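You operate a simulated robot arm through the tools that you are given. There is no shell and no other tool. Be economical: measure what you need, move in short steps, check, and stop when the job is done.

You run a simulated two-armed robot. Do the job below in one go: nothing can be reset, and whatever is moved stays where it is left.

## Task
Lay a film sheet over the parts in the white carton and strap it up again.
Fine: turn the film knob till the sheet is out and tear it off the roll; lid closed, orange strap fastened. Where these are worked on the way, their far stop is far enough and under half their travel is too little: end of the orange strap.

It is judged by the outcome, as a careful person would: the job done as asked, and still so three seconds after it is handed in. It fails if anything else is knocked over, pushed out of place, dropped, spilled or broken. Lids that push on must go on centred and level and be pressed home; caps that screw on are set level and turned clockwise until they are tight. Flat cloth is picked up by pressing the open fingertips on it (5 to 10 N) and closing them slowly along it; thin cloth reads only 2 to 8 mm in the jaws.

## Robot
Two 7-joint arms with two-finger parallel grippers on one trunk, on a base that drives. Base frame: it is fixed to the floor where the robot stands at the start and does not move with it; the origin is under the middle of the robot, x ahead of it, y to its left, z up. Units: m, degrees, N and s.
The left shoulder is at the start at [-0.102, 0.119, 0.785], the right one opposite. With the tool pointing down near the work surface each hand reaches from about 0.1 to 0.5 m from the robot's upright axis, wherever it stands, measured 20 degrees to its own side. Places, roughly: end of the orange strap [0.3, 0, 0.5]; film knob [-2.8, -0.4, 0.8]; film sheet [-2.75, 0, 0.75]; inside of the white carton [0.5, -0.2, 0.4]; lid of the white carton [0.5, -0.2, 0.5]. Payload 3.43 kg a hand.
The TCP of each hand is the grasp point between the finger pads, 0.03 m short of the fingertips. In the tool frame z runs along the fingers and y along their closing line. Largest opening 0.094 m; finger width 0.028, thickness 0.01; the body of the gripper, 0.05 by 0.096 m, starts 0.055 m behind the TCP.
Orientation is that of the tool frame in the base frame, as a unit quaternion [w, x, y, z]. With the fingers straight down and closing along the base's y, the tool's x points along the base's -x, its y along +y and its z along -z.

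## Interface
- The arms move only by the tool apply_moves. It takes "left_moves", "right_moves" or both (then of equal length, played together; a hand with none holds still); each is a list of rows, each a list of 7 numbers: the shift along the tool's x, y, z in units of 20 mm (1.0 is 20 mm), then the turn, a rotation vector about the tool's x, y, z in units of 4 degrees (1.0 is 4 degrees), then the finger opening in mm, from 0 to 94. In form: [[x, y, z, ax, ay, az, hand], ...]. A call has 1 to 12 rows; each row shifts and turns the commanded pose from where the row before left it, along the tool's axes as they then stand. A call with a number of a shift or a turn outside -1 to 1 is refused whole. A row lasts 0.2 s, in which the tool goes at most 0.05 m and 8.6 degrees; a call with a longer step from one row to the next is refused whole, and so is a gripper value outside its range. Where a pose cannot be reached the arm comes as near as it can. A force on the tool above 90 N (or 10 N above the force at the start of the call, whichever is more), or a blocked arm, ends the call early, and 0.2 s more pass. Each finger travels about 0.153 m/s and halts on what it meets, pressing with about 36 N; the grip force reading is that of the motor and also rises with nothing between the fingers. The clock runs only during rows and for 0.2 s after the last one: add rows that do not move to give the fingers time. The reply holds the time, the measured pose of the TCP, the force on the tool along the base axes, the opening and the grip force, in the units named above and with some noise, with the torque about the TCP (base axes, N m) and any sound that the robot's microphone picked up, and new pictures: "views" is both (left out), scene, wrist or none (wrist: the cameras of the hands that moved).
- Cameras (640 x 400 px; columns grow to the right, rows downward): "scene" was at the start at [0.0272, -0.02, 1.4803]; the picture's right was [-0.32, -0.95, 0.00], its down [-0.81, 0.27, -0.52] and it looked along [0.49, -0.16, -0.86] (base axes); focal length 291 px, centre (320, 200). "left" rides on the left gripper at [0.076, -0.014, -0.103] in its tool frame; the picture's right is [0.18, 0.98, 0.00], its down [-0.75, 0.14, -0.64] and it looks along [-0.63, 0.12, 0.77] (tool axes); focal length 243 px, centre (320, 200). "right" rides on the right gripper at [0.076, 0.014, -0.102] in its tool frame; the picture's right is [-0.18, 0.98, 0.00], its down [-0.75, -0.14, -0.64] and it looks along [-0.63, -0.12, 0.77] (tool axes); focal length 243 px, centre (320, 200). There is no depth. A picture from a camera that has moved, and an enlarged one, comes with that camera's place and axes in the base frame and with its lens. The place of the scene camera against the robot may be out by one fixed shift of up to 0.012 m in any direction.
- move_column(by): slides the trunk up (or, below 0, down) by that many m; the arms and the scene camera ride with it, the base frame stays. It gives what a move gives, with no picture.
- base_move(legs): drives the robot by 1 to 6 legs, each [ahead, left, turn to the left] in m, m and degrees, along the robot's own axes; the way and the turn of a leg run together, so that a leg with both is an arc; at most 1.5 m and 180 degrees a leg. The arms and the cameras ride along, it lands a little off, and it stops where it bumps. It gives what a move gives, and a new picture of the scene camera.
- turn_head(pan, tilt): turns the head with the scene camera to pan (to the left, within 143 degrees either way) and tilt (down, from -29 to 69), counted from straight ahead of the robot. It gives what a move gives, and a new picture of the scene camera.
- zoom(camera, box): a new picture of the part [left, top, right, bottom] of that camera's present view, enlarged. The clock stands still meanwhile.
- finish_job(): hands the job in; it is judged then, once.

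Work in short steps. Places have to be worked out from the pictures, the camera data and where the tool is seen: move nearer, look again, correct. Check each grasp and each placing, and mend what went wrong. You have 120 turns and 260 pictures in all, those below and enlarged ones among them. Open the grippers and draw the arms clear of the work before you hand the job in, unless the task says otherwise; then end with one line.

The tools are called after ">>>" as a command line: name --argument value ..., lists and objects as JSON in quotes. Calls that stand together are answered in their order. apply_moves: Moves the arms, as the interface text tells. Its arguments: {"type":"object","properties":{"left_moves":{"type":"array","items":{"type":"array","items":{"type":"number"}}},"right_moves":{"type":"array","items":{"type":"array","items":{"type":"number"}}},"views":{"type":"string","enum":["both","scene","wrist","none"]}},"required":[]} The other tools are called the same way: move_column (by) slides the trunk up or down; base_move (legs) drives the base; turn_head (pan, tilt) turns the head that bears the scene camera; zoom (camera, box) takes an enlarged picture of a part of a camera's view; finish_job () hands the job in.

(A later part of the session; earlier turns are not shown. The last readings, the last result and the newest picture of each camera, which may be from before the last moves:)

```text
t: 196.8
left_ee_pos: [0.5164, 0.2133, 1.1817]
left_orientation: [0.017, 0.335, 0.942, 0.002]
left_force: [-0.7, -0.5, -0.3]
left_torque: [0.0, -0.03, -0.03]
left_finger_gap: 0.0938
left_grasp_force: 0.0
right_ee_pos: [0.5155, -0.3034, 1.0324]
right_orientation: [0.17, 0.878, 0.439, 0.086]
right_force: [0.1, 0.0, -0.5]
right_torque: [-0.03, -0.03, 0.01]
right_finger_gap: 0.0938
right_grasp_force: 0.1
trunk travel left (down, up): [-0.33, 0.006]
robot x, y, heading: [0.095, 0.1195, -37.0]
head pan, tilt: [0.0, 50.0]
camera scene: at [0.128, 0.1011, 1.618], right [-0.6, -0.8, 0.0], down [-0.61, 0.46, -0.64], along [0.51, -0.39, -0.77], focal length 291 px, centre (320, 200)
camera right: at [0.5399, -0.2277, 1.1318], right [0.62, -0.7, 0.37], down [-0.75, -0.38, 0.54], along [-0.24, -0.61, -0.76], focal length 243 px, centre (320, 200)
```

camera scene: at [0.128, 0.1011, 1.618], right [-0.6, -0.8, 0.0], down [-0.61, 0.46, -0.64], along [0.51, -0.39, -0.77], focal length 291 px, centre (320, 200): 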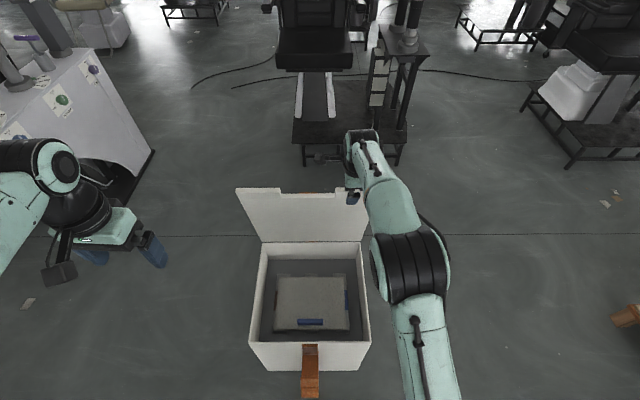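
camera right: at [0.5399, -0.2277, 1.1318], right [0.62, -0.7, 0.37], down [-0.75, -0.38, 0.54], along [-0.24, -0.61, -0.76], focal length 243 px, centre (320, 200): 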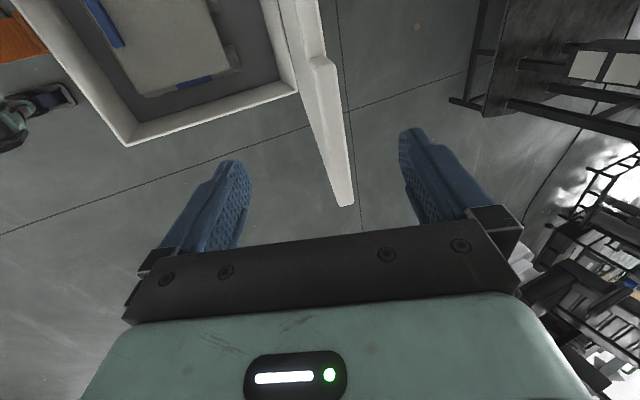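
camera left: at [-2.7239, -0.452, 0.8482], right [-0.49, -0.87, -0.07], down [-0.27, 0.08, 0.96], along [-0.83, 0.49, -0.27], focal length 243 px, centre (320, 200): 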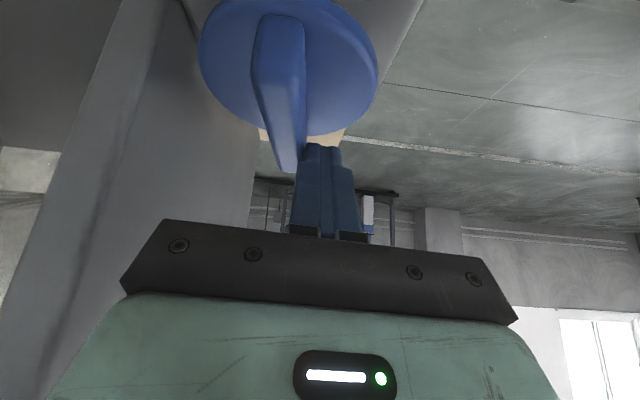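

The lid's edge lies between the fingers but near the lid's right end. I'll shift 50 mm left, then lower about 95 mm so the fingers straddle it.

>>> apply_moves --right_moves '[[1, 0, 0, 0, 0, 0, 94], [1, 0, 0, 0, 0, 0, 94], [0.5, 0, 0, 0, 0, 0, 94], [0, 0.15, 1, 0, 0, 0, 94], [0, 0.15, 1, 0, 0, 0, 94], [0, 0.15, 1, 0, 0, 0, 94], [0, 0.15, 1, 0, 0, 0, 94], [0, 0.15, 0.8, 0, 0, 0, 94]]' --views "both"

```text
t: 198.6
left_ee_pos: [0.5163, 0.2137, 1.1819]
left_orientation: [0.018, 0.335, 0.942, 0.003]
left_force: [-0.1, 0.2, 0.7]
left_torque: [0.05, -0.01, 0.05]
left_finger_gap: 0.0942
left_grasp_force: 0.1
right_ee_pos: [0.5853, -0.2923, 0.9488]
right_orientation: [0.171, 0.878, 0.438, 0.086]
right_force: [-0.1, 0.2, 0.3]
right_torque: [0.01, 0.0, -0.01]
right_finger_gap: 0.094
right_grasp_force: 0.0
trunk travel left (down, up): [-0.33, 0.006]
robot x, y, heading: [0.0945, 0.1178, -37.1]
head pan, tilt: [0.0, 50.0]
camera scene: at [0.128, 0.1012, 1.618], right [-0.6, -0.8, 0.0], down [-0.61, 0.46, -0.64], along [0.51, -0.39, -0.77], focal length 291 px, centre (320, 200)
camera right: at [0.61, -0.217, 1.0491], right [0.62, -0.7, 0.37], down [-0.75, -0.38, 0.54], along [-0.24, -0.61, -0.76], focal length 243 px, centre (320, 200)
```

scene: 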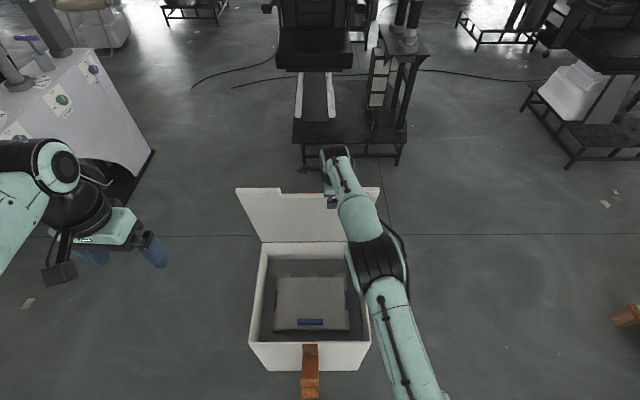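
right: 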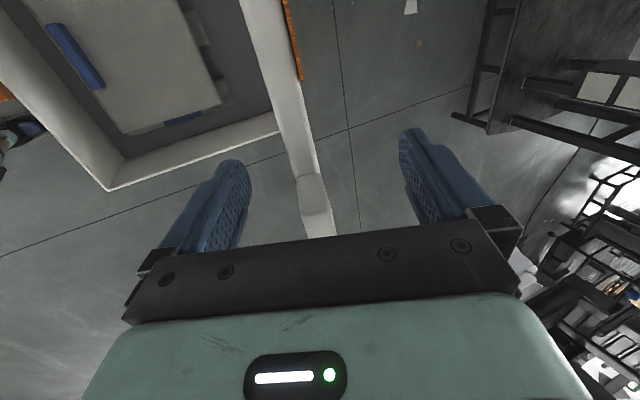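

The lid's lip is between the fingers. I'll lower 15 mm more and pull back and down along the lid's arc.

>>> apply_moves --right_moves '[[0, 0, 0.75, 0, 0, 0, 94], [0, -0.8, -0.13, 0, 0, 0, 94], [0, -0.8, -0.13, 0, 0, 0, 94], [0, -0.8, -0.13, 0, 0, 0, 94], [0, -0.8, -0.1, 0, 0, 0, 94], [0, -0.82, 0, 0, 0, 0, 94], [0, -0.82, 0.07, 0, 0, 0, 94], [0, -0.82, 0.07, 0, 0, 0, 94], [0, -0.82, 0.15, 0, 0, 0, 94], [0, -0.85, 0.28, 0, 0, 0, 94], [0, -0.85, 0.28, 0, 0, 0, 94]]' --views "both"

```text
t: 200.9
left_ee_pos: [0.5159, 0.2138, 1.1828]
left_orientation: [0.017, 0.335, 0.942, 0.002]
left_force: [0.1, -0.4, -0.4]
left_torque: [-0.03, -0.01, 0.02]
left_finger_gap: 0.0944
left_grasp_force: 0.0
right_ee_pos: [0.4701, -0.2058, 0.8673]
right_orientation: [0.17, 0.879, 0.438, 0.086]
right_force: [0.4, 0.1, -0.3]
right_torque: [-0.05, 0.0, 0.06]
right_finger_gap: 0.0943
right_grasp_force: 0.1
trunk travel left (down, up): [-0.33, 0.006]
robot x, y, heading: [0.0949, 0.1184, -37.1]
head pan, tilt: [0.0, 50.0]
camera scene: at [0.1276, 0.1016, 1.6179], right [-0.6, -0.8, 0.0], down [-0.61, 0.46, -0.64], along [0.51, -0.39, -0.77], focal length 291 px, centre (320, 200)
camera right: at [0.4948, -0.1294, 0.9664], right [0.62, -0.69, 0.37], down [-0.75, -0.38, 0.54], along [-0.24, -0.61, -0.76], focal length 243 px, centre (320, 200)
```

scene: 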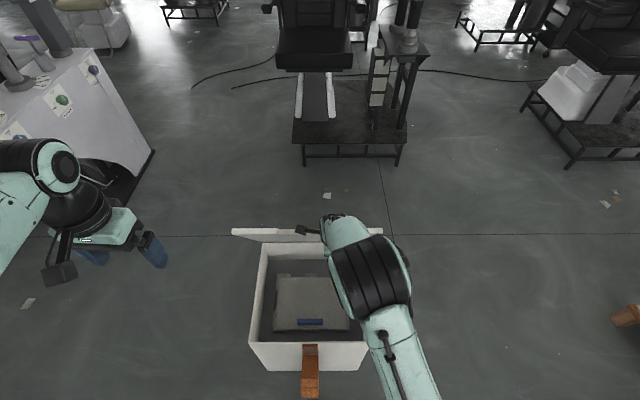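
right: 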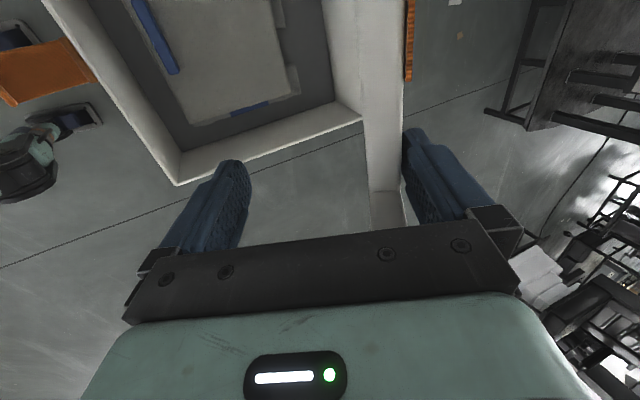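

The lid is following. I'll keep going along the arc, now more downward.

>>> apply_moves --right_moves '[[0, -0.9, 0.3, 0, 0, 0, 94], [0, -0.9, 0.3, 0, 0, 0, 94], [0, -0.9, 0.35, 0, 0, 0, 94], [0, -0.88, 0.4, 0, 0, 0, 94], [0, -0.88, 0.45, 0, 0, 0, 94], [0, -0.87, 0.5, 0, 0, 0, 94], [0, -0.85, 0.55, 0, 0, 0, 94], [0, -0.82, 0.6, 0, 0, 0, 94], [0, -0.8, 0.65, 0, 0, 0, 94]]' --views "both"

```text
t: 202.9
left_ee_pos: [0.5157, 0.2141, 1.182]
left_orientation: [0.017, 0.335, 0.942, 0.002]
left_force: [-0.3, 0.2, 0.4]
left_torque: [0.0, 0.03, 0.01]
left_finger_gap: 0.0941
left_grasp_force: 0.1
right_ee_pos: [0.3789, -0.1387, 0.7328]
right_orientation: [0.17, 0.878, 0.438, 0.086]
right_force: [0.2, -0.3, 0.2]
right_torque: [0.04, -0.02, 0.0]
right_finger_gap: 0.0936
right_grasp_force: 0.0
trunk travel left (down, up): [-0.33, 0.006]
robot x, y, heading: [0.0949, 0.1156, -37.2]
head pan, tilt: [0.0, 50.0]
camera scene: at [0.1277, 0.1013, 1.618], right [-0.6, -0.8, 0.0], down [-0.61, 0.46, -0.64], along [0.51, -0.39, -0.77], focal length 291 px, centre (320, 200)
camera right: at [0.4045, -0.0628, 0.8326], right [0.62, -0.7, 0.37], down [-0.75, -0.38, 0.54], along [-0.24, -0.61, -0.76], focal length 243 px, centre (320, 200)
```

scene: 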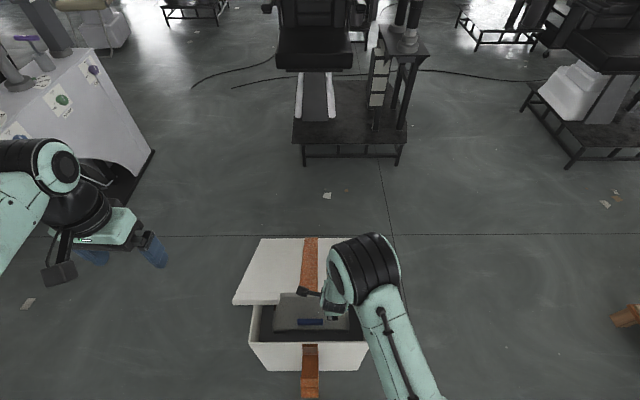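
right: 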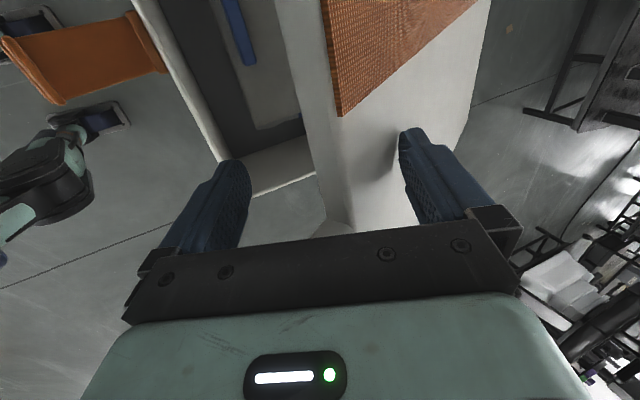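

The lid is at about 30°. I'll lift off, close the fingers, move forward over the lid, and press it down.

>>> apply_moves --right_moves '[[0, 0.34, -0.94, 0, 0, 0, 94], [0, 0.34, -0.94, 0, 0, 0, 94], [0, 0.34, -0.94, 0, 0, 0, 94], [0, 0.34, -0.94, 0, 0, 0, 60], [0, 0.85, 0.31, 0, 0, 0, 30], [0, 0.85, 0.31, 0, 0, 0, 0], [0, 0.85, 0.31, 0, 0, 0, 0], [0, 0.85, 0.31, 0, 0, 0, 0], [0, 0, 0, 0, 0, 0, 0]]' --views "none"

>>> apply_moves --right_moves '[[0, -0.34, 0.94, 0, 0, 0, 0], [0, -0.34, 0.94, 0, 0, 0, 0], [0, -0.34, 0.94, 0, 0, 0, 0], [0, -0.34, 0.94, 0, 0, 0, 0], [0, -0.34, 0.94, 0, 0, 0, 0], [0, -0.34, 0.94, 0, 0, 0, 0], [0, -0.34, 0.94, 0, 0, 0, 0], [0, -0.34, 0.94, 0, 0, 0, 0], [0, -0.34, 0.94, 0, 0, 0, 0], [0, -0.34, 0.94, 0, 0, 0, 0]]' --views "scene"

```text
t: 204.3
left_ee_pos: [0.5116, 0.2166, 1.1837]
left_orientation: [0.019, 0.335, 0.942, 0.001]
left_force: [0.6, -0.6, 0.6]
left_torque: [0.04, 0.04, 0.0]
left_finger_gap: 0.0939
left_grasp_force: 0.1
right_ee_pos: [0.3892, -0.1459, 0.814]
right_orientation: [0.157, 0.881, 0.439, 0.083]
right_force: [-40.9, 22.1, 45.7]
right_torque: [-1.73, -0.51, -0.77]
right_finger_gap: 0.0344
right_grasp_force: 45.2
trunk travel left (down, up): [-0.33, 0.006]
robot x, y, heading: [0.0969, 0.1213, -36.9]
head pan, tilt: [0.0, 50.0]
stopped in row 6 (right hand): the force on the tool passed its limit at 99 N (the readings are from after the stop); the commanded pose is now the measured one
```

```text
t: 204.8
left_ee_pos: [0.5139, 0.214, 1.1813]
left_orientation: [0.019, 0.337, 0.941, 0.002]
left_force: [0.4, -0.7, -0.1]
left_torque: [0.03, 0.02, -0.03]
left_finger_gap: 0.0939
left_grasp_force: 0.0
right_ee_pos: [0.3796, -0.1379, 0.7775]
right_orientation: [0.135, 0.883, 0.443, 0.075]
right_force: [-27.7, 16.4, 18.0]
right_torque: [0.32, 0.99, -0.4]
right_finger_gap: 0.0
right_grasp_force: 33.2
trunk travel left (down, up): [-0.33, 0.006]
robot x, y, heading: [0.0962, 0.1197, -37.1]
head pan, tilt: [0.0, 50.0]
stopped in row 2 (right hand): the force on the tool passed its limit at 101 N (the readings are from after the stop); the commanded pose is now the measured one
camera scene: at [0.1244, 0.1031, 1.618], right [-0.6, -0.8, 0.0], down [-0.61, 0.46, -0.64], along [0.51, -0.39, -0.77], focal length 291 px, centre (320, 200)
```

scene: 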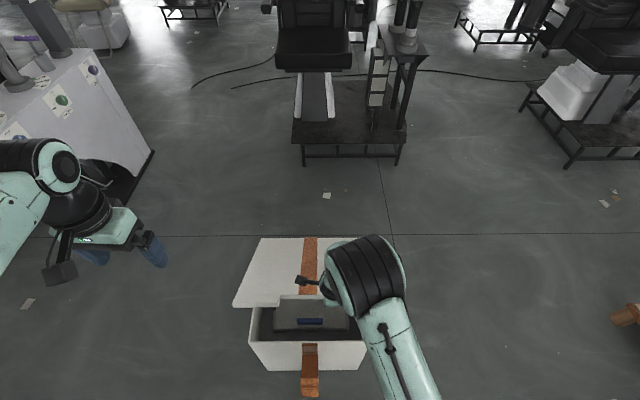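

The fingers caught the lip (the lid sits higher than I judged). I'll look from the wrist camera before moving on.

>>> apply_moves --right_moves '[[0, -0.3, -0.3, 0, 0, 0, 0], [0, 0, 0, 0, 0, 0, 0]]' --views "wrist"

>>> zoom --camera "scene" --box '[220, 220, 400, 390]'

```text
t: 205.4
left_ee_pos: [0.5157, 0.2156, 1.1813]
left_orientation: [0.017, 0.336, 0.942, 0.002]
left_force: [0.1, -0.6, -0.3]
left_torque: [-0.04, -0.02, -0.02]
left_finger_gap: 0.0941
left_grasp_force: 0.0
right_ee_pos: [0.3797, -0.1361, 0.785]
right_orientation: [0.142, 0.883, 0.441, 0.077]
right_force: [-0.2, -0.4, 0.1]
right_torque: [-0.04, 0.01, 0.03]
right_finger_gap: 0.0
right_grasp_force: 33.1
trunk travel left (down, up): [-0.33, 0.006]
robot x, y, heading: [0.0938, 0.1186, -37.2]
head pan, tilt: [0.0, 50.0]
camera right: at [0.4087, -0.0646, 0.8852], right [0.63, -0.71, 0.31], down [-0.73, -0.41, 0.56], along [-0.27, -0.58, -0.77], focal length 243 px, centre (320, 200)
```

right: 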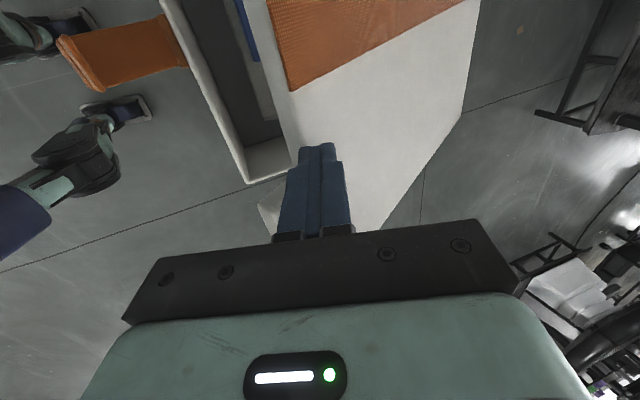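

```text
2.35 times, centred on (310, 305) of scene
camera zoom: at [0.126, 0.1025, 1.618], right [-0.6, -0.8, 0.0], down [-0.61, 0.46, -0.64], along [0.51, -0.39, -0.77], focal length 684 px, centre (344, -47)
```

zoom: 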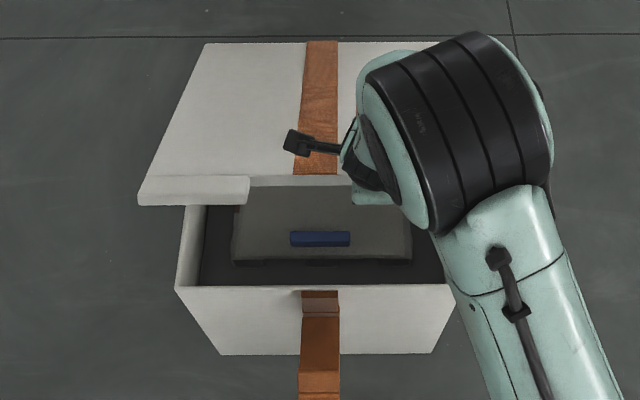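

The fingers are in front of the raised lip, not over it. I'll lift 90 mm, go 90 mm forward, and only then press down.

>>> apply_moves --right_moves '[[0, 0.2, -0.97, 0, 0, 0, 0], [0, 0.29, -0.95, 0, 0, 0, 0], [0, 0.29, -0.95, 0, 0, 0, 0], [0, 0.29, -0.95, 0, 0, 0, 0], [0, 0.29, -0.95, 0, 0, 0, 0], [0, 0.95, 0.29, 0, 0, 0, 0], [0, 0.95, 0.29, 0, 0, 0, 0], [0, 0.95, 0.29, 0, 0, 0, 0], [0, 0.95, 0.29, 0, 0, 0, 0], [0, 0.95, 0.29, 0, 0, 0, 0]]' --views "none"

>>> apply_moves --right_moves '[[0, -0.29, 0.95, 0, 0, 0, 0], [0, -0.29, 0.95, 0, 0, 0, 0], [0, -0.29, 0.95, 0, 0, 0, 0], [0, -0.29, 0.95, 0, 0, 0, 0], [0, -0.29, 0.95, 0, 0, 0, 0], [0, -0.29, 0.95, 0, 0, 0, 0], [0, -0.29, 0.95, 0, 0, 0, 0], [0, -0.29, 0.95, 0, 0, 0, 0], [0, -0.29, 0.95, 0, 0, 0, 0], [0, -0.29, 0.95, 0, 0, 0, 0]]' --views "both"

```text
t: 207.6
left_ee_pos: [0.5168, 0.2139, 1.1822]
left_orientation: [0.018, 0.335, 0.942, 0.002]
left_force: [-0.2, -0.2, 1.2]
left_torque: [0.01, -0.01, 0.02]
left_finger_gap: 0.094
left_grasp_force: 0.0
right_ee_pos: [0.4535, -0.1928, 0.8856]
right_orientation: [0.141, 0.883, 0.442, 0.078]
right_force: [0.5, -0.3, -0.2]
right_torque: [0.0, 0.0, -0.02]
right_finger_gap: 0.0
right_grasp_force: 32.9
trunk travel left (down, up): [-0.33, 0.006]
robot x, y, heading: [0.095, 0.1214, -37.3]
head pan, tilt: [0.0, 50.0]
```

```text
t: 209.8
left_ee_pos: [0.5141, 0.214, 1.1799]
left_orientation: [0.018, 0.335, 0.942, 0.001]
left_force: [1.3, 0.6, -0.1]
left_torque: [-0.02, 0.02, 0.02]
left_finger_gap: 0.0936
left_grasp_force: 0.0
right_ee_pos: [0.4592, -0.1955, 0.6855]
right_orientation: [0.141, 0.883, 0.441, 0.076]
right_force: [0.0, 0.3, 0.7]
right_torque: [0.0, 0.02, 0.0]
right_finger_gap: 0.0001
right_grasp_force: 32.8
trunk travel left (down, up): [-0.33, 0.006]
robot x, y, heading: [0.0969, 0.1225, -37.0]
head pan, tilt: [0.0, 50.0]
camera scene: at [0.1266, 0.1019, 1.618], right [-0.6, -0.8, 0.0], down [-0.61, 0.46, -0.64], along [0.51, -0.39, -0.77], focal length 291 px, centre (320, 200)
camera right: at [0.489, -0.1234, 0.7867], right [0.63, -0.71, 0.31], down [-0.73, -0.41, 0.56], along [-0.27, -0.58, -0.77], focal length 243 px, centre (320, 200)
```

scene: 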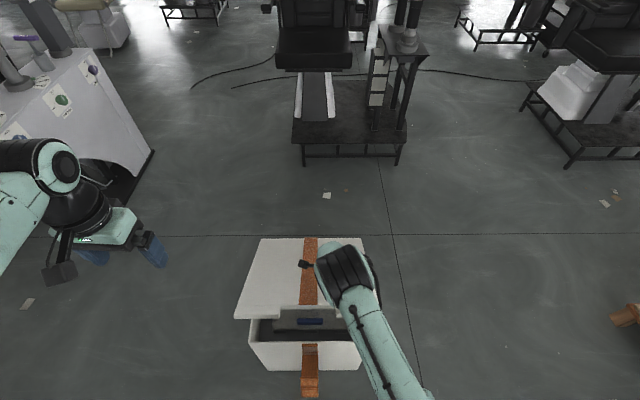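
right: 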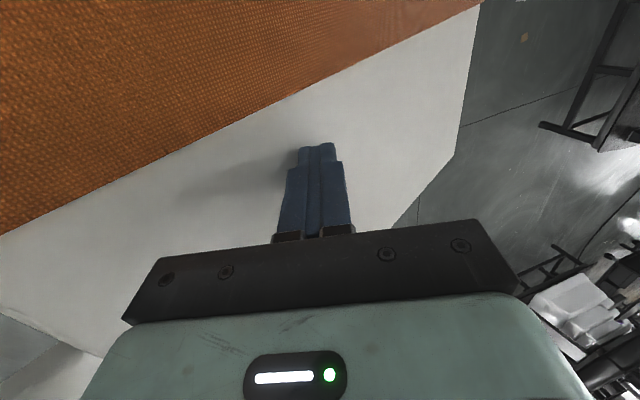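

The lid goes down smoothly now. I'll press on until it is shut.

>>> apply_moves --right_moves '[[0, -0.5, 0.9, 0, 0, 0, 0], [0, -0.5, 0.9, 0, 0, 0, 0], [0, -0.5, 0.9, 0, 0, 0, 0], [0, -0.5, 0.9, 0, 0, 0, 0], [0, -0.4, 0.8, 0, 0, 0, 0], [0, -0.3, 0.5, 0, 0, 0, 0], [0, -0.1, 0.4, 0, 0, 0, 0], [0, -0.1, 0.3, 0, 0, 0, 0], [0, 0, 0.3, 0, 0, 0, 0]]' --views "both"

>>> zoom --camera "scene" --box '[220, 220, 400, 390]'

```text
t: 211.8
left_ee_pos: [0.5149, 0.2136, 1.1803]
left_orientation: [0.017, 0.335, 0.942, 0.002]
left_force: [0.1, -0.1, 0.1]
left_torque: [0.0, -0.01, 0.04]
left_finger_gap: 0.0939
left_grasp_force: 0.1
right_ee_pos: [0.4471, -0.1842, 0.5547]
right_orientation: [0.142, 0.882, 0.442, 0.077]
right_force: [-0.6, 0.3, -0.1]
right_torque: [0.01, 0.01, 0.01]
right_finger_gap: 0.0002
right_grasp_force: 33.0
trunk travel left (down, up): [-0.33, 0.006]
robot x, y, heading: [0.0976, 0.1187, -37.3]
head pan, tilt: [0.0, 50.0]
camera scene: at [0.1265, 0.1022, 1.618], right [-0.6, -0.8, 0.0], down [-0.61, 0.46, -0.64], along [0.51, -0.39, -0.77], focal length 291 px, centre (320, 200)
camera right: at [0.4764, -0.113, 0.6569], right [0.63, -0.71, 0.31], down [-0.73, -0.41, 0.56], along [-0.27, -0.58, -0.77], focal length 243 px, centre (320, 200)
```

scene: 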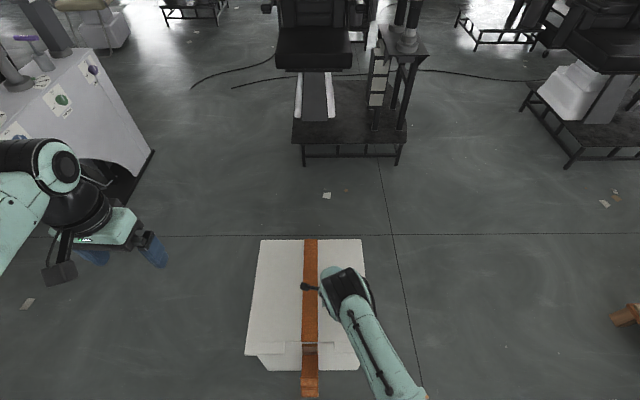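
right: 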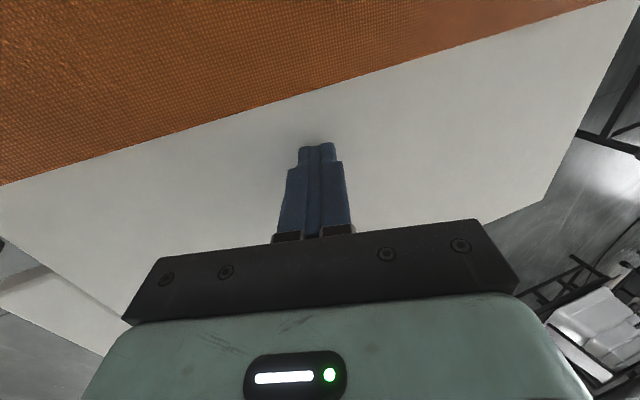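

```text
2.35 times, centred on (310, 305) of scene
camera zoom: at [0.1265, 0.1022, 1.618], right [-0.6, -0.8, 0.0], down [-0.61, 0.46, -0.64], along [0.51, -0.39, -0.77], focal length 684 px, centre (344, -47)
```

zoom: 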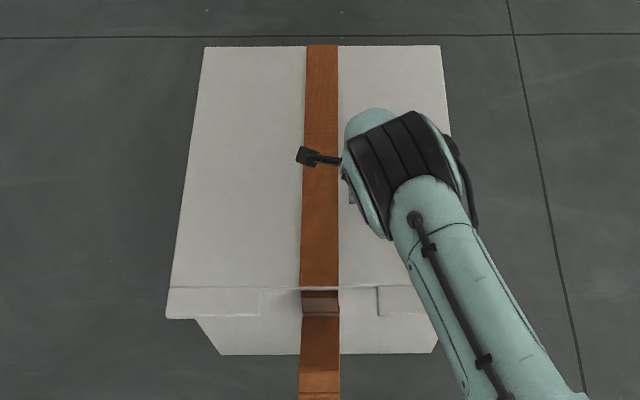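

Nearly shut, with no reaction force yet. I'll press a little further until it bottoms.

>>> apply_moves --right_moves '[[0, -0.09, 0.28, 0, 0, 0, 0], [0, -0.09, 0.28, 0, 0, 0, 0], [0, -0.09, 0.28, 0, 0, 0, 0], [0, 0, 0, 0, 0, 0, 0]]' --views "none"

>>> zoom --camera "scene" --box '[220, 220, 400, 390]'

```text
t: 212.6
left_ee_pos: [0.5107, 0.2161, 1.1837]
left_orientation: [0.02, 0.337, 0.941, 0.001]
left_force: [1.2, -0.9, 0.4]
left_torque: [-0.01, 0.02, -0.01]
left_finger_gap: 0.094
left_grasp_force: 0.1
right_ee_pos: [0.4482, -0.1851, 0.5498]
right_orientation: [0.144, 0.882, 0.44, 0.08]
right_force: [-32.1, 15.3, 64.0]
right_torque: [0.06, 1.29, -0.15]
right_finger_gap: 0.0
right_grasp_force: 33.3
trunk travel left (down, up): [-0.33, 0.006]
robot x, y, heading: [0.0978, 0.1224, -37.1]
head pan, tilt: [0.0, 50.0]
stopped in row 3 (right hand): the force on the tool passed its limit at 101 N (the readings are from after the stop); the commanded pose is now the measured one
```

```text
2.35 times, centred on (310, 305) of scene
camera zoom: at [0.1195, 0.1067, 1.6183], right [-0.6, -0.8, 0.0], down [-0.61, 0.46, -0.65], along [0.52, -0.39, -0.76], focal length 684 px, centre (344, -47)
```

zoom: 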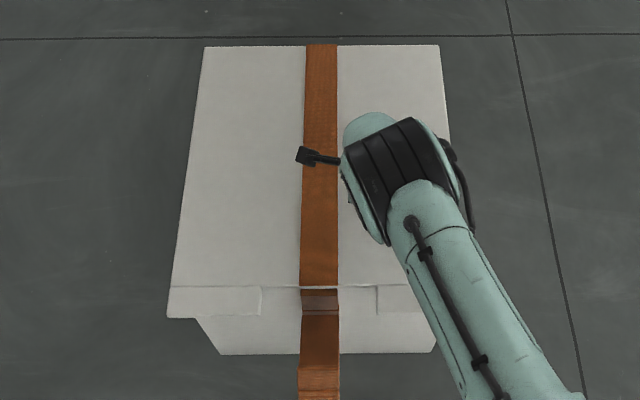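

The lid is shut; pressing met a hard stop. I'll lift off, straighten the hand, and back the base 0.2 m so I can push the strap end home.

>>> apply_moves --right_moves '[[0, 0.29, -0.95, 0, 0, 0, 0], [0, 0.29, -0.95, 0, 0, 0, 0], [0, 0.29, -0.95, 0, 0, 0, 0], [0, 0.2, -0.95, 1, 0, 0, 0], [0, 0.1, -0.95, 1, 0, 0, 0], [0, 0, -0.95, 1, 0, 0, 0], [0, 0, -0.95, 1, 0, 0, 0], [0, -0.5, 0, 0.5, 0, 0, 0], [0, -1, 0, 0, 0, 0, 0], [0, -1, 0, 0, 0, 0, 0]]' --views "none"

>>> base_move --legs '[[-0.22, 0, 0]]'

>>> zoom --camera "scene" --box '[220, 170, 400, 320]'

```text
t: 214.8
left_ee_pos: [0.5148, 0.2141, 1.182]
left_orientation: [0.017, 0.335, 0.942, 0.003]
left_force: [-0.4, -0.2, 0.3]
left_torque: [0.0, -0.02, 0.02]
left_finger_gap: 0.0938
left_grasp_force: 0.2
right_ee_pos: [0.3991, -0.1499, 0.6799]
right_orientation: [0.003, 0.894, 0.448, 0.009]
right_force: [0.4, 0.0, -0.9]
right_torque: [0.0, 0.01, 0.0]
right_finger_gap: 0.0
right_grasp_force: 32.7
trunk travel left (down, up): [-0.33, 0.006]
robot x, y, heading: [0.0915, 0.1181, -37.0]
head pan, tilt: [0.0, 50.0]
```

```text
t: 216.4
left_ee_pos: [0.3421, 0.3452, 1.182]
left_orientation: [0.017, 0.336, 0.942, 0.002]
left_force: [-0.5, -0.5, -0.6]
left_torque: [-0.04, -0.05, 0.02]
left_finger_gap: 0.0944
left_grasp_force: 0.0
right_ee_pos: [0.2243, -0.0193, 0.6791]
right_orientation: [0.003, 0.895, 0.447, 0.009]
right_force: [0.1, -0.6, 0.3]
right_torque: [0.02, 0.01, 0.01]
right_finger_gap: 0.0002
right_grasp_force: 32.9
trunk travel left (down, up): [-0.33, 0.006]
robot x, y, heading: [-0.0795, 0.2532, -37.4]
head pan, tilt: [0.0, 50.0]
camera scene: at [-0.0484, 0.2342, 1.6182], right [-0.6, -0.8, 0.0], down [-0.61, 0.46, -0.64], along [0.51, -0.39, -0.77], focal length 291 px, centre (320, 200)
```

scene: 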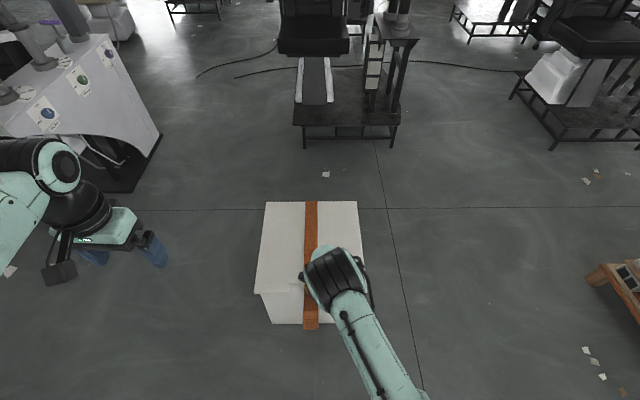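

```text
2.67 times, centred on (310, 245) of scene
camera zoom: at [-0.0484, 0.2342, 1.6182], right [-0.6, -0.8, 0.0], down [-0.61, 0.46, -0.64], along [0.51, -0.39, -0.77], focal length 776 px, centre (347, 80)
```

zoom: 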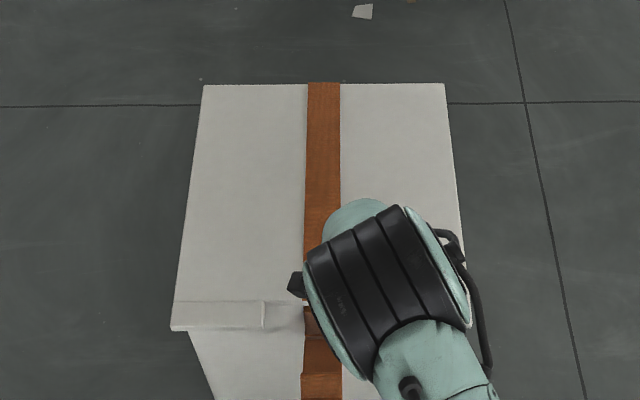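

The tab's tip is at forward ≈0.35, lateral +0.03. I'll bring the closed fingers behind it (forward 0.295), then down to z≈0.515.

>>> apply_moves --right_moves '[[0.55, -0.93, 0, 0, 0, 0, 0], [0.55, -0.93, 0, 0, 0, 0, 0], [0.55, -0.93, 0, 0, 0, 0, 0], [0.55, -0.93, 0, 0, 0, 0, 0], [0.55, -0.93, 0, 0, 0, 0, 0], [0.45, -0.93, 0, 0, 0, 0, 0], [0, 0, 1, 0, 0, 0, 0], [0, 0, 1, 0, 0, 0, 0], [0, 0, 1, 0, 0, 0, 0], [0, 0, 1, 0, 0, 0, 0], [0, 0, 1, 0, 0, 0, 0], [0, 0, 1, 0, 0, 0, 0]]' --views "both"

```text
t: 219.1
left_ee_pos: [0.3419, 0.3441, 1.1801]
left_orientation: [0.017, 0.337, 0.941, 0.002]
left_force: [0.6, 0.4, 0.5]
left_torque: [0.02, 0.02, 0.02]
left_finger_gap: 0.094
left_grasp_force: 0.0
right_ee_pos: [0.1752, 0.0976, 0.5572]
right_orientation: [0.003, 0.894, 0.448, 0.009]
right_force: [-0.4, -0.5, -0.3]
right_torque: [0.0, 0.03, 0.05]
right_finger_gap: 0.0001
right_grasp_force: 32.9
trunk travel left (down, up): [-0.33, 0.006]
robot x, y, heading: [-0.0774, 0.2509, -37.3]
head pan, tilt: [0.0, 50.0]
camera scene: at [-0.0485, 0.2344, 1.618], right [-0.6, -0.8, 0.0], down [-0.61, 0.46, -0.64], along [0.51, -0.39, -0.77], focal length 291 px, centre (320, 200)
camera right: at [0.2291, 0.1513, 0.6604], right [0.68, -0.74, 0.01], down [-0.58, -0.52, 0.63], along [-0.46, -0.43, -0.78], focal length 243 px, centre (320, 200)
```

scene: 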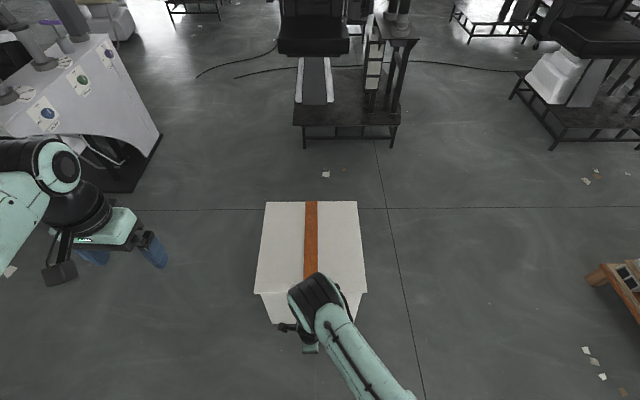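
right: 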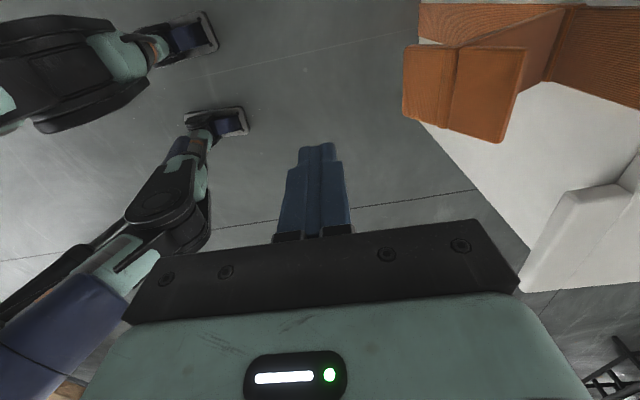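

Combining both views, the tab's tip is actually at forward 0.374, left 0.038, z≈0.435: it slid outward and down by about 39°. I'll lower to that height and make contact, then push forward and up along that slope.

>>> apply_moves --right_moves '[[0.15, 0, 1, 0, 0, 0, 0], [0.15, 0, 1, 0, 0, 0, 0], [0, 0, 1, 0, 0, 0, 0], [0, 0, 1, 0, 0, 0, 0], [0, 0, 1, 0, 0, 0, 0], [0, 0, 0.4, 0, 0, 0, 0], [0, 0.8, 0, 0, 0, 0, 0], [0, 0.8, 0, 0, 0, 0, 0], [0, 0.8, 0, 0, 0, 0, 0]]' --views "wrist"

>>> zoom --camera "scene" --box '[220, 220, 400, 370]'

```text
t: 221.1
left_ee_pos: [0.3412, 0.3447, 1.1813]
left_orientation: [0.017, 0.336, 0.942, 0.002]
left_force: [0.9, -0.5, 0.5]
left_torque: [-0.03, -0.01, -0.01]
left_finger_gap: 0.0939
left_grasp_force: 0.1
right_ee_pos: [0.2181, 0.076, 0.4495]
right_orientation: [0.002, 0.894, 0.447, 0.008]
right_force: [-0.2, -0.1, -0.2]
right_torque: [0.0, -0.05, 0.02]
right_finger_gap: 0.0
right_grasp_force: 32.8
trunk travel left (down, up): [-0.33, 0.006]
robot x, y, heading: [-0.0802, 0.2532, -37.3]
head pan, tilt: [0.0, 50.0]
camera right: at [0.2735, 0.1285, 0.5532], right [0.68, -0.74, 0.01], down [-0.58, -0.52, 0.63], along [-0.46, -0.43, -0.78], focal length 243 px, centre (320, 200)
```

right: 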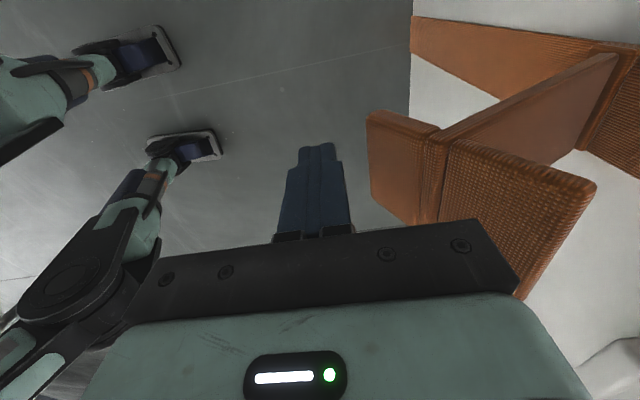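

```text
2.67 times, centred on (310, 295) of scene
camera zoom: at [-0.0485, 0.2342, 1.618], right [-0.6, -0.8, 0.0], down [-0.61, 0.46, -0.64], along [0.51, -0.39, -0.77], focal length 776 px, centre (347, -53)
```

zoom: 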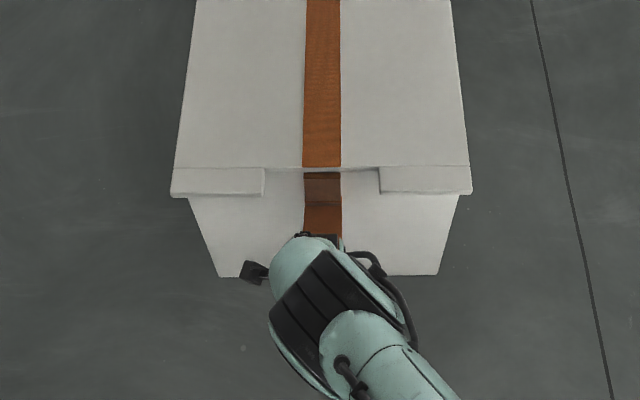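

The wrist view reveals the true mechanism: a T-shaped end on a stem hinged on the carton's front, now swung out and down about 77°. It must be swung up from beneath its tip. I'll draw the hand back and up while tilting the fingers forward, then lower the trunk.

>>> apply_moves --right_moves '[[0, -1, 0, 0, 0, 0, 0], [0, -1, -0.5, 0, 0, 0, 0], [0, -1, -1, 0, 0, 0, 0], [0, -0.3, -1, -1, 0, 0, 0], [0, 0, -1, -1, 0, 0, 0], [0, 0.1, -1, -1, 0, 0, 0], [0, 0.2, -1, -1, 0, 0, 0], [0, 0.3, -1, -1, 0, 0, 0], [0, 0.4, -1, -1, 0, 0, 0], [0, 0.4, -0.9, -1, 0, 0, 0], [0, 0.5, -0.8, -1, 0, 0, 0], [0, 0.5, -0.8, -1, 0, 0, 0]]' --views "none"

>>> move_column --by -0.2

>>> zoom --camera "right" --box '[0, 0, 640, 400]'

```text
t: 223.7
left_ee_pos: [0.3406, 0.3452, 1.1806]
left_orientation: [0.017, 0.336, 0.942, 0.003]
left_force: [-0.4, 0.1, -0.9]
left_torque: [-0.01, -0.02, 0.01]
left_finger_gap: 0.0941
left_grasp_force: 0.1
right_ee_pos: [0.1618, 0.1157, 0.6618]
right_orientation: [0.28, 0.85, 0.422, 0.146]
right_force: [-0.1, -0.7, -0.6]
right_torque: [-0.04, 0.0, -0.02]
right_finger_gap: 0.0001
right_grasp_force: 32.9
trunk travel left (down, up): [-0.33, 0.006]
robot x, y, heading: [-0.0752, 0.2533, -37.3]
head pan, tilt: [0.0, 50.0]
```

```text
t: 225.8
left_ee_pos: [0.3411, 0.3457, 0.9813]
left_orientation: [0.017, 0.335, 0.942, 0.002]
left_force: [0.2, -0.9, 0.0]
left_torque: [0.01, 0.0, -0.01]
left_finger_gap: 0.0937
left_grasp_force: 0.0
right_ee_pos: [0.162, 0.1147, 0.4617]
right_orientation: [0.28, 0.85, 0.422, 0.146]
right_force: [0.0, -0.4, -0.4]
right_torque: [0.0, 0.0, 0.01]
right_finger_gap: 0.0
right_grasp_force: 32.7
trunk travel left (down, up): [-0.13, 0.206]
robot x, y, heading: [-0.08, 0.2509, -37.2]
head pan, tilt: [0.0, 50.0]
```

```text
1.00 times, centred on (320, 200) of right (not enlarged: the box is as wide or as high as the picture)
camera zoom: at [0.167, 0.2048, 0.5509], right [0.52, -0.63, 0.59], down [-0.85, -0.31, 0.42], along [-0.08, -0.72, -0.69], focal length 243 px, centre (320, 200)
```

zoom: 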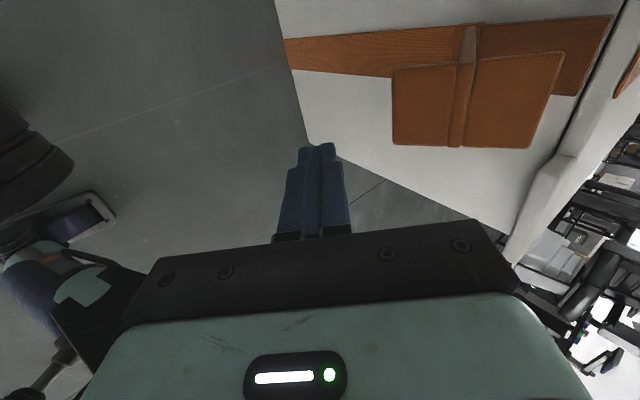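

Now it's clear: the plate's tip is at forward 0.374, z 0.425 and the crease at (0.409, 0.459). The pivot is near forward 0.51, z 0.40. I'll go under the tip and push forward and up.

>>> apply_moves --right_moves '[[0, 0.15, 1, 0, 0, 0, 0], [0, 0.15, 1, 0, 0, 0, 0], [0, 0.15, 1, 0, 0, 0, 0], [0, 0.15, 1, 0, 0, 0, 0], [0, 1, -0.15, 0, 0, 0, 0], [0, 1, -0.15, 0, 0, 0, 0], [0, 1, -0.15, 0, 0, 0, 0], [0, 0, 0, 0, 0, 0, 0]]' --views "both"

```text
t: 227.6
left_ee_pos: [0.3377, 0.3461, 0.9835]
left_orientation: [0.019, 0.336, 0.942, 0.002]
left_force: [0.2, 0.1, 0.2]
left_torque: [-0.01, -0.01, 0.0]
left_finger_gap: 0.0938
left_grasp_force: 0.1
right_ee_pos: [0.2391, 0.0621, 0.4453]
right_orientation: [0.274, 0.85, 0.426, 0.145]
right_force: [-39.0, 22.9, 15.6]
right_torque: [-0.48, -0.26, -0.14]
right_finger_gap: 0.0
right_grasp_force: 33.3
trunk travel left (down, up): [-0.13, 0.206]
robot x, y, heading: [-0.0823, 0.2554, -37.0]
head pan, tilt: [0.0, 50.0]
camera scene: at [-0.0418, 0.2287, 1.414], right [-0.6, -0.8, 0.0], down [-0.61, 0.46, -0.64], along [0.51, -0.39, -0.76], focal length 291 px, centre (320, 200)
camera right: at [0.2434, 0.1507, 0.5368], right [0.52, -0.63, 0.58], down [-0.85, -0.32, 0.42], along [-0.08, -0.71, -0.7], focal length 243 px, centre (320, 200)
```

scene: 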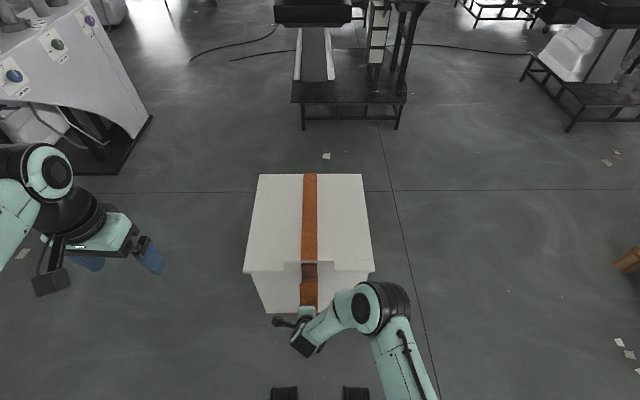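
right: 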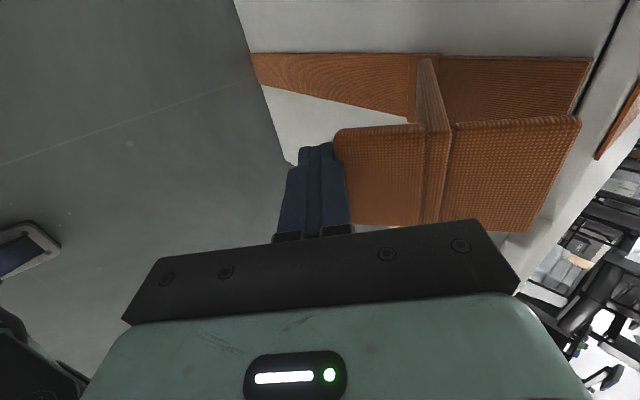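

The fingers bear on the tip, but mostly pushing inward. The tip needs lifting, so I'll move straight up now.

>>> apply_moves --right_moves '[[0, -0.3, 0.3, 0, 0, 0, 0], [0, 0.3, -0.4, 0, 0, 0, 0], [0, 0.3, -0.4, 0, 0, 0, 0], [0, 0.3, -0.4, 0, 0, 0, 0], [0, 0.3, -0.4, 0, 0, 0, 0], [0, 0, 0, 0, 0, 0, 0]]' --views "wrist"

```text
t: 229.0
left_ee_pos: [0.3399, 0.3449, 0.9812]
left_orientation: [0.017, 0.337, 0.941, 0.002]
left_force: [0.9, 0.6, -0.6]
left_torque: [-0.03, 0.01, 0.01]
left_finger_gap: 0.0942
left_grasp_force: 0.1
right_ee_pos: [0.2415, 0.0557, 0.4784]
right_orientation: [0.281, 0.849, 0.422, 0.146]
right_force: [-0.2, -0.1, 0.8]
right_torque: [-0.01, -0.03, 0.0]
right_finger_gap: 0.0002
right_grasp_force: 33.0
trunk travel left (down, up): [-0.13, 0.206]
robot x, y, heading: [-0.077, 0.2511, -37.4]
head pan, tilt: [0.0, 50.0]
camera right: at [0.2468, 0.1455, 0.5685], right [0.51, -0.63, 0.59], down [-0.85, -0.31, 0.42], along [-0.08, -0.72, -0.69], focal length 243 px, centre (320, 200)
```

right: 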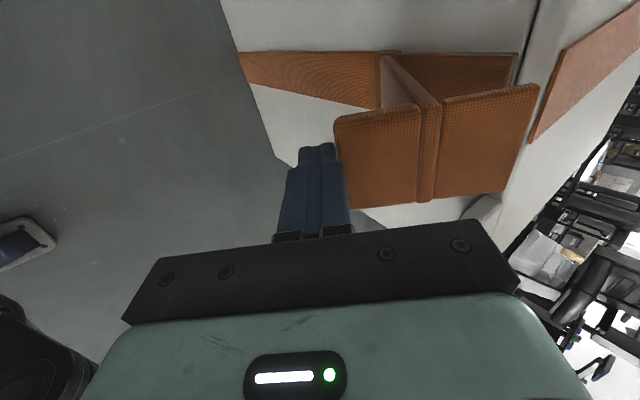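

Progress: the plate moved up about 38 mm and in 23 mm, and it stays there. I'll continue pushing forward and up at the tip.

>>> apply_moves --right_moves '[[0, -0.2, 0.3, 0, 0, 0, 0], [0, 0.7, -0.1, 0, 0, 0, 0], [0, 0.7, -0.1, 0, 0, 0, 0], [0, 0.7, -0.1, 0, 0, 0, 0], [0, 0.7, -0.1, 0, 0, 0, 0], [0, 0.7, -0.1, 0, 0, 0, 0], [0, 0, 0, 0, 0, 0, 0]]' --views "wrist"

>>> zoom --camera "scene" --box '[220, 160, 400, 330]'

```text
t: 230.6
left_ee_pos: [0.34, 0.345, 0.9808]
left_orientation: [0.017, 0.337, 0.941, 0.002]
left_force: [0.4, 0.4, 0.6]
left_torque: [0.0, 0.0, 0.01]
left_finger_gap: 0.0939
left_grasp_force: 0.0
right_ee_pos: [0.2821, 0.0244, 0.5201]
right_orientation: [0.281, 0.85, 0.422, 0.146]
right_force: [-0.2, 0.6, -0.1]
right_torque: [0.01, -0.02, -0.02]
right_finger_gap: 0.0
right_grasp_force: 33.0
trunk travel left (down, up): [-0.13, 0.206]
robot x, y, heading: [-0.079, 0.2503, -37.3]
head pan, tilt: [0.0, 50.0]
camera right: at [0.286, 0.1144, 0.6109], right [0.51, -0.63, 0.59], down [-0.85, -0.31, 0.42], along [-0.08, -0.72, -0.69], focal length 243 px, centre (320, 200)
```

right: 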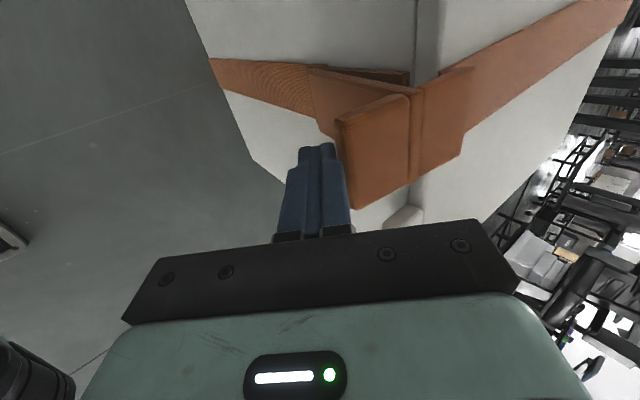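

```text
2.35 times, centred on (310, 245) of scene
camera zoom: at [-0.0382, 0.2265, 1.4138], right [-0.6, -0.8, 0.0], down [-0.61, 0.46, -0.64], along [0.51, -0.39, -0.77], focal length 684 px, centre (344, 94)
```

zoom: 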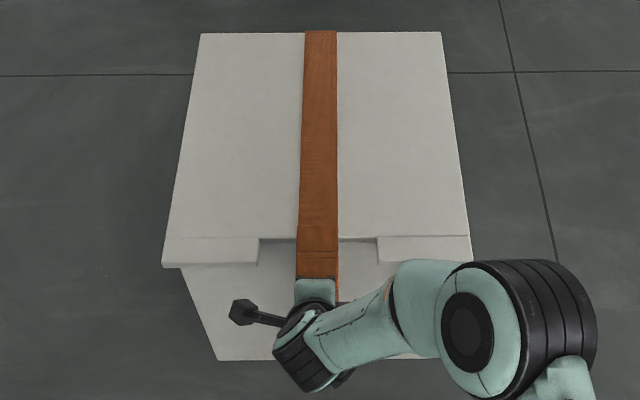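

The plate is back at the lid's edge, nearly home. I'll push its tip straight forward until it stops.

>>> apply_moves --right_moves '[[0, 0.4, 0.3, 0, 0, 0, 0], [0, 0.4, 0.3, 0, 0, 0, 0], [0, 0.4, 0.3, 0, 0, 0, 0], [0, 0.4, 0.3, 0, 0, 0, 0], [0, 0, 0, 0, 0, 0, 0]]' --views "wrist"

>>> zoom --camera "scene" --box '[220, 160, 400, 330]'

```text
t: 231.6
left_ee_pos: [0.3377, 0.3462, 0.9828]
left_orientation: [0.019, 0.337, 0.941, 0.002]
left_force: [0.5, -0.6, -0.2]
left_torque: [-0.01, 0.0, -0.03]
left_finger_gap: 0.094
left_grasp_force: 0.0
right_ee_pos: [0.3027, 0.0112, 0.5166]
right_orientation: [0.27, 0.853, 0.424, 0.143]
right_force: [-35.2, 13.5, 23.1]
right_torque: [-0.24, -0.49, 0.01]
right_finger_gap: 0.0001
right_grasp_force: 32.9
trunk travel left (down, up): [-0.13, 0.206]
robot x, y, heading: [-0.0824, 0.2507, -37.7]
head pan, tilt: [0.0, 50.0]
stopped in row 4 (right hand): the force on the tool passed its limit at 101 N (the readings are from after the stop); the commanded pose is now the measured one
camera right: at [0.3083, 0.1001, 0.6082], right [0.53, -0.63, 0.57], down [-0.85, -0.32, 0.43], along [-0.09, -0.71, -0.7], focal length 243 px, centre (320, 200)
```

right: 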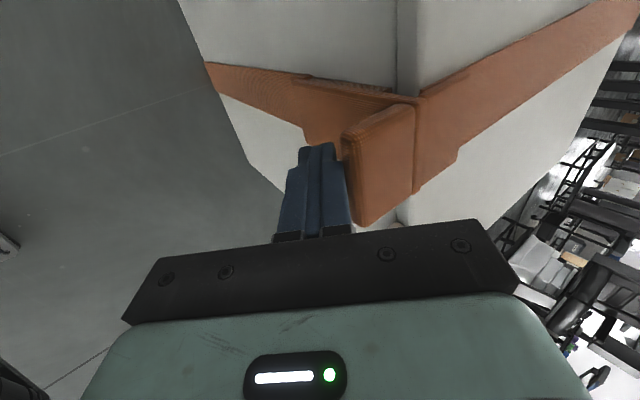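

```text
2.35 times, centred on (310, 245) of scene
camera zoom: at [-0.0423, 0.2283, 1.4141], right [-0.61, -0.8, 0.0], down [-0.61, 0.46, -0.64], along [0.51, -0.39, -0.76], focal length 684 px, centre (344, 94)
```

zoom: 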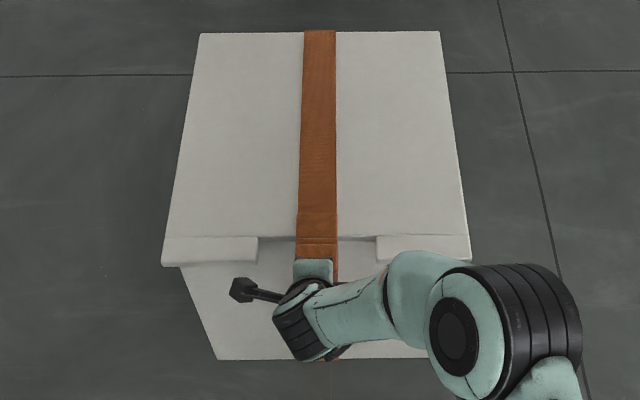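

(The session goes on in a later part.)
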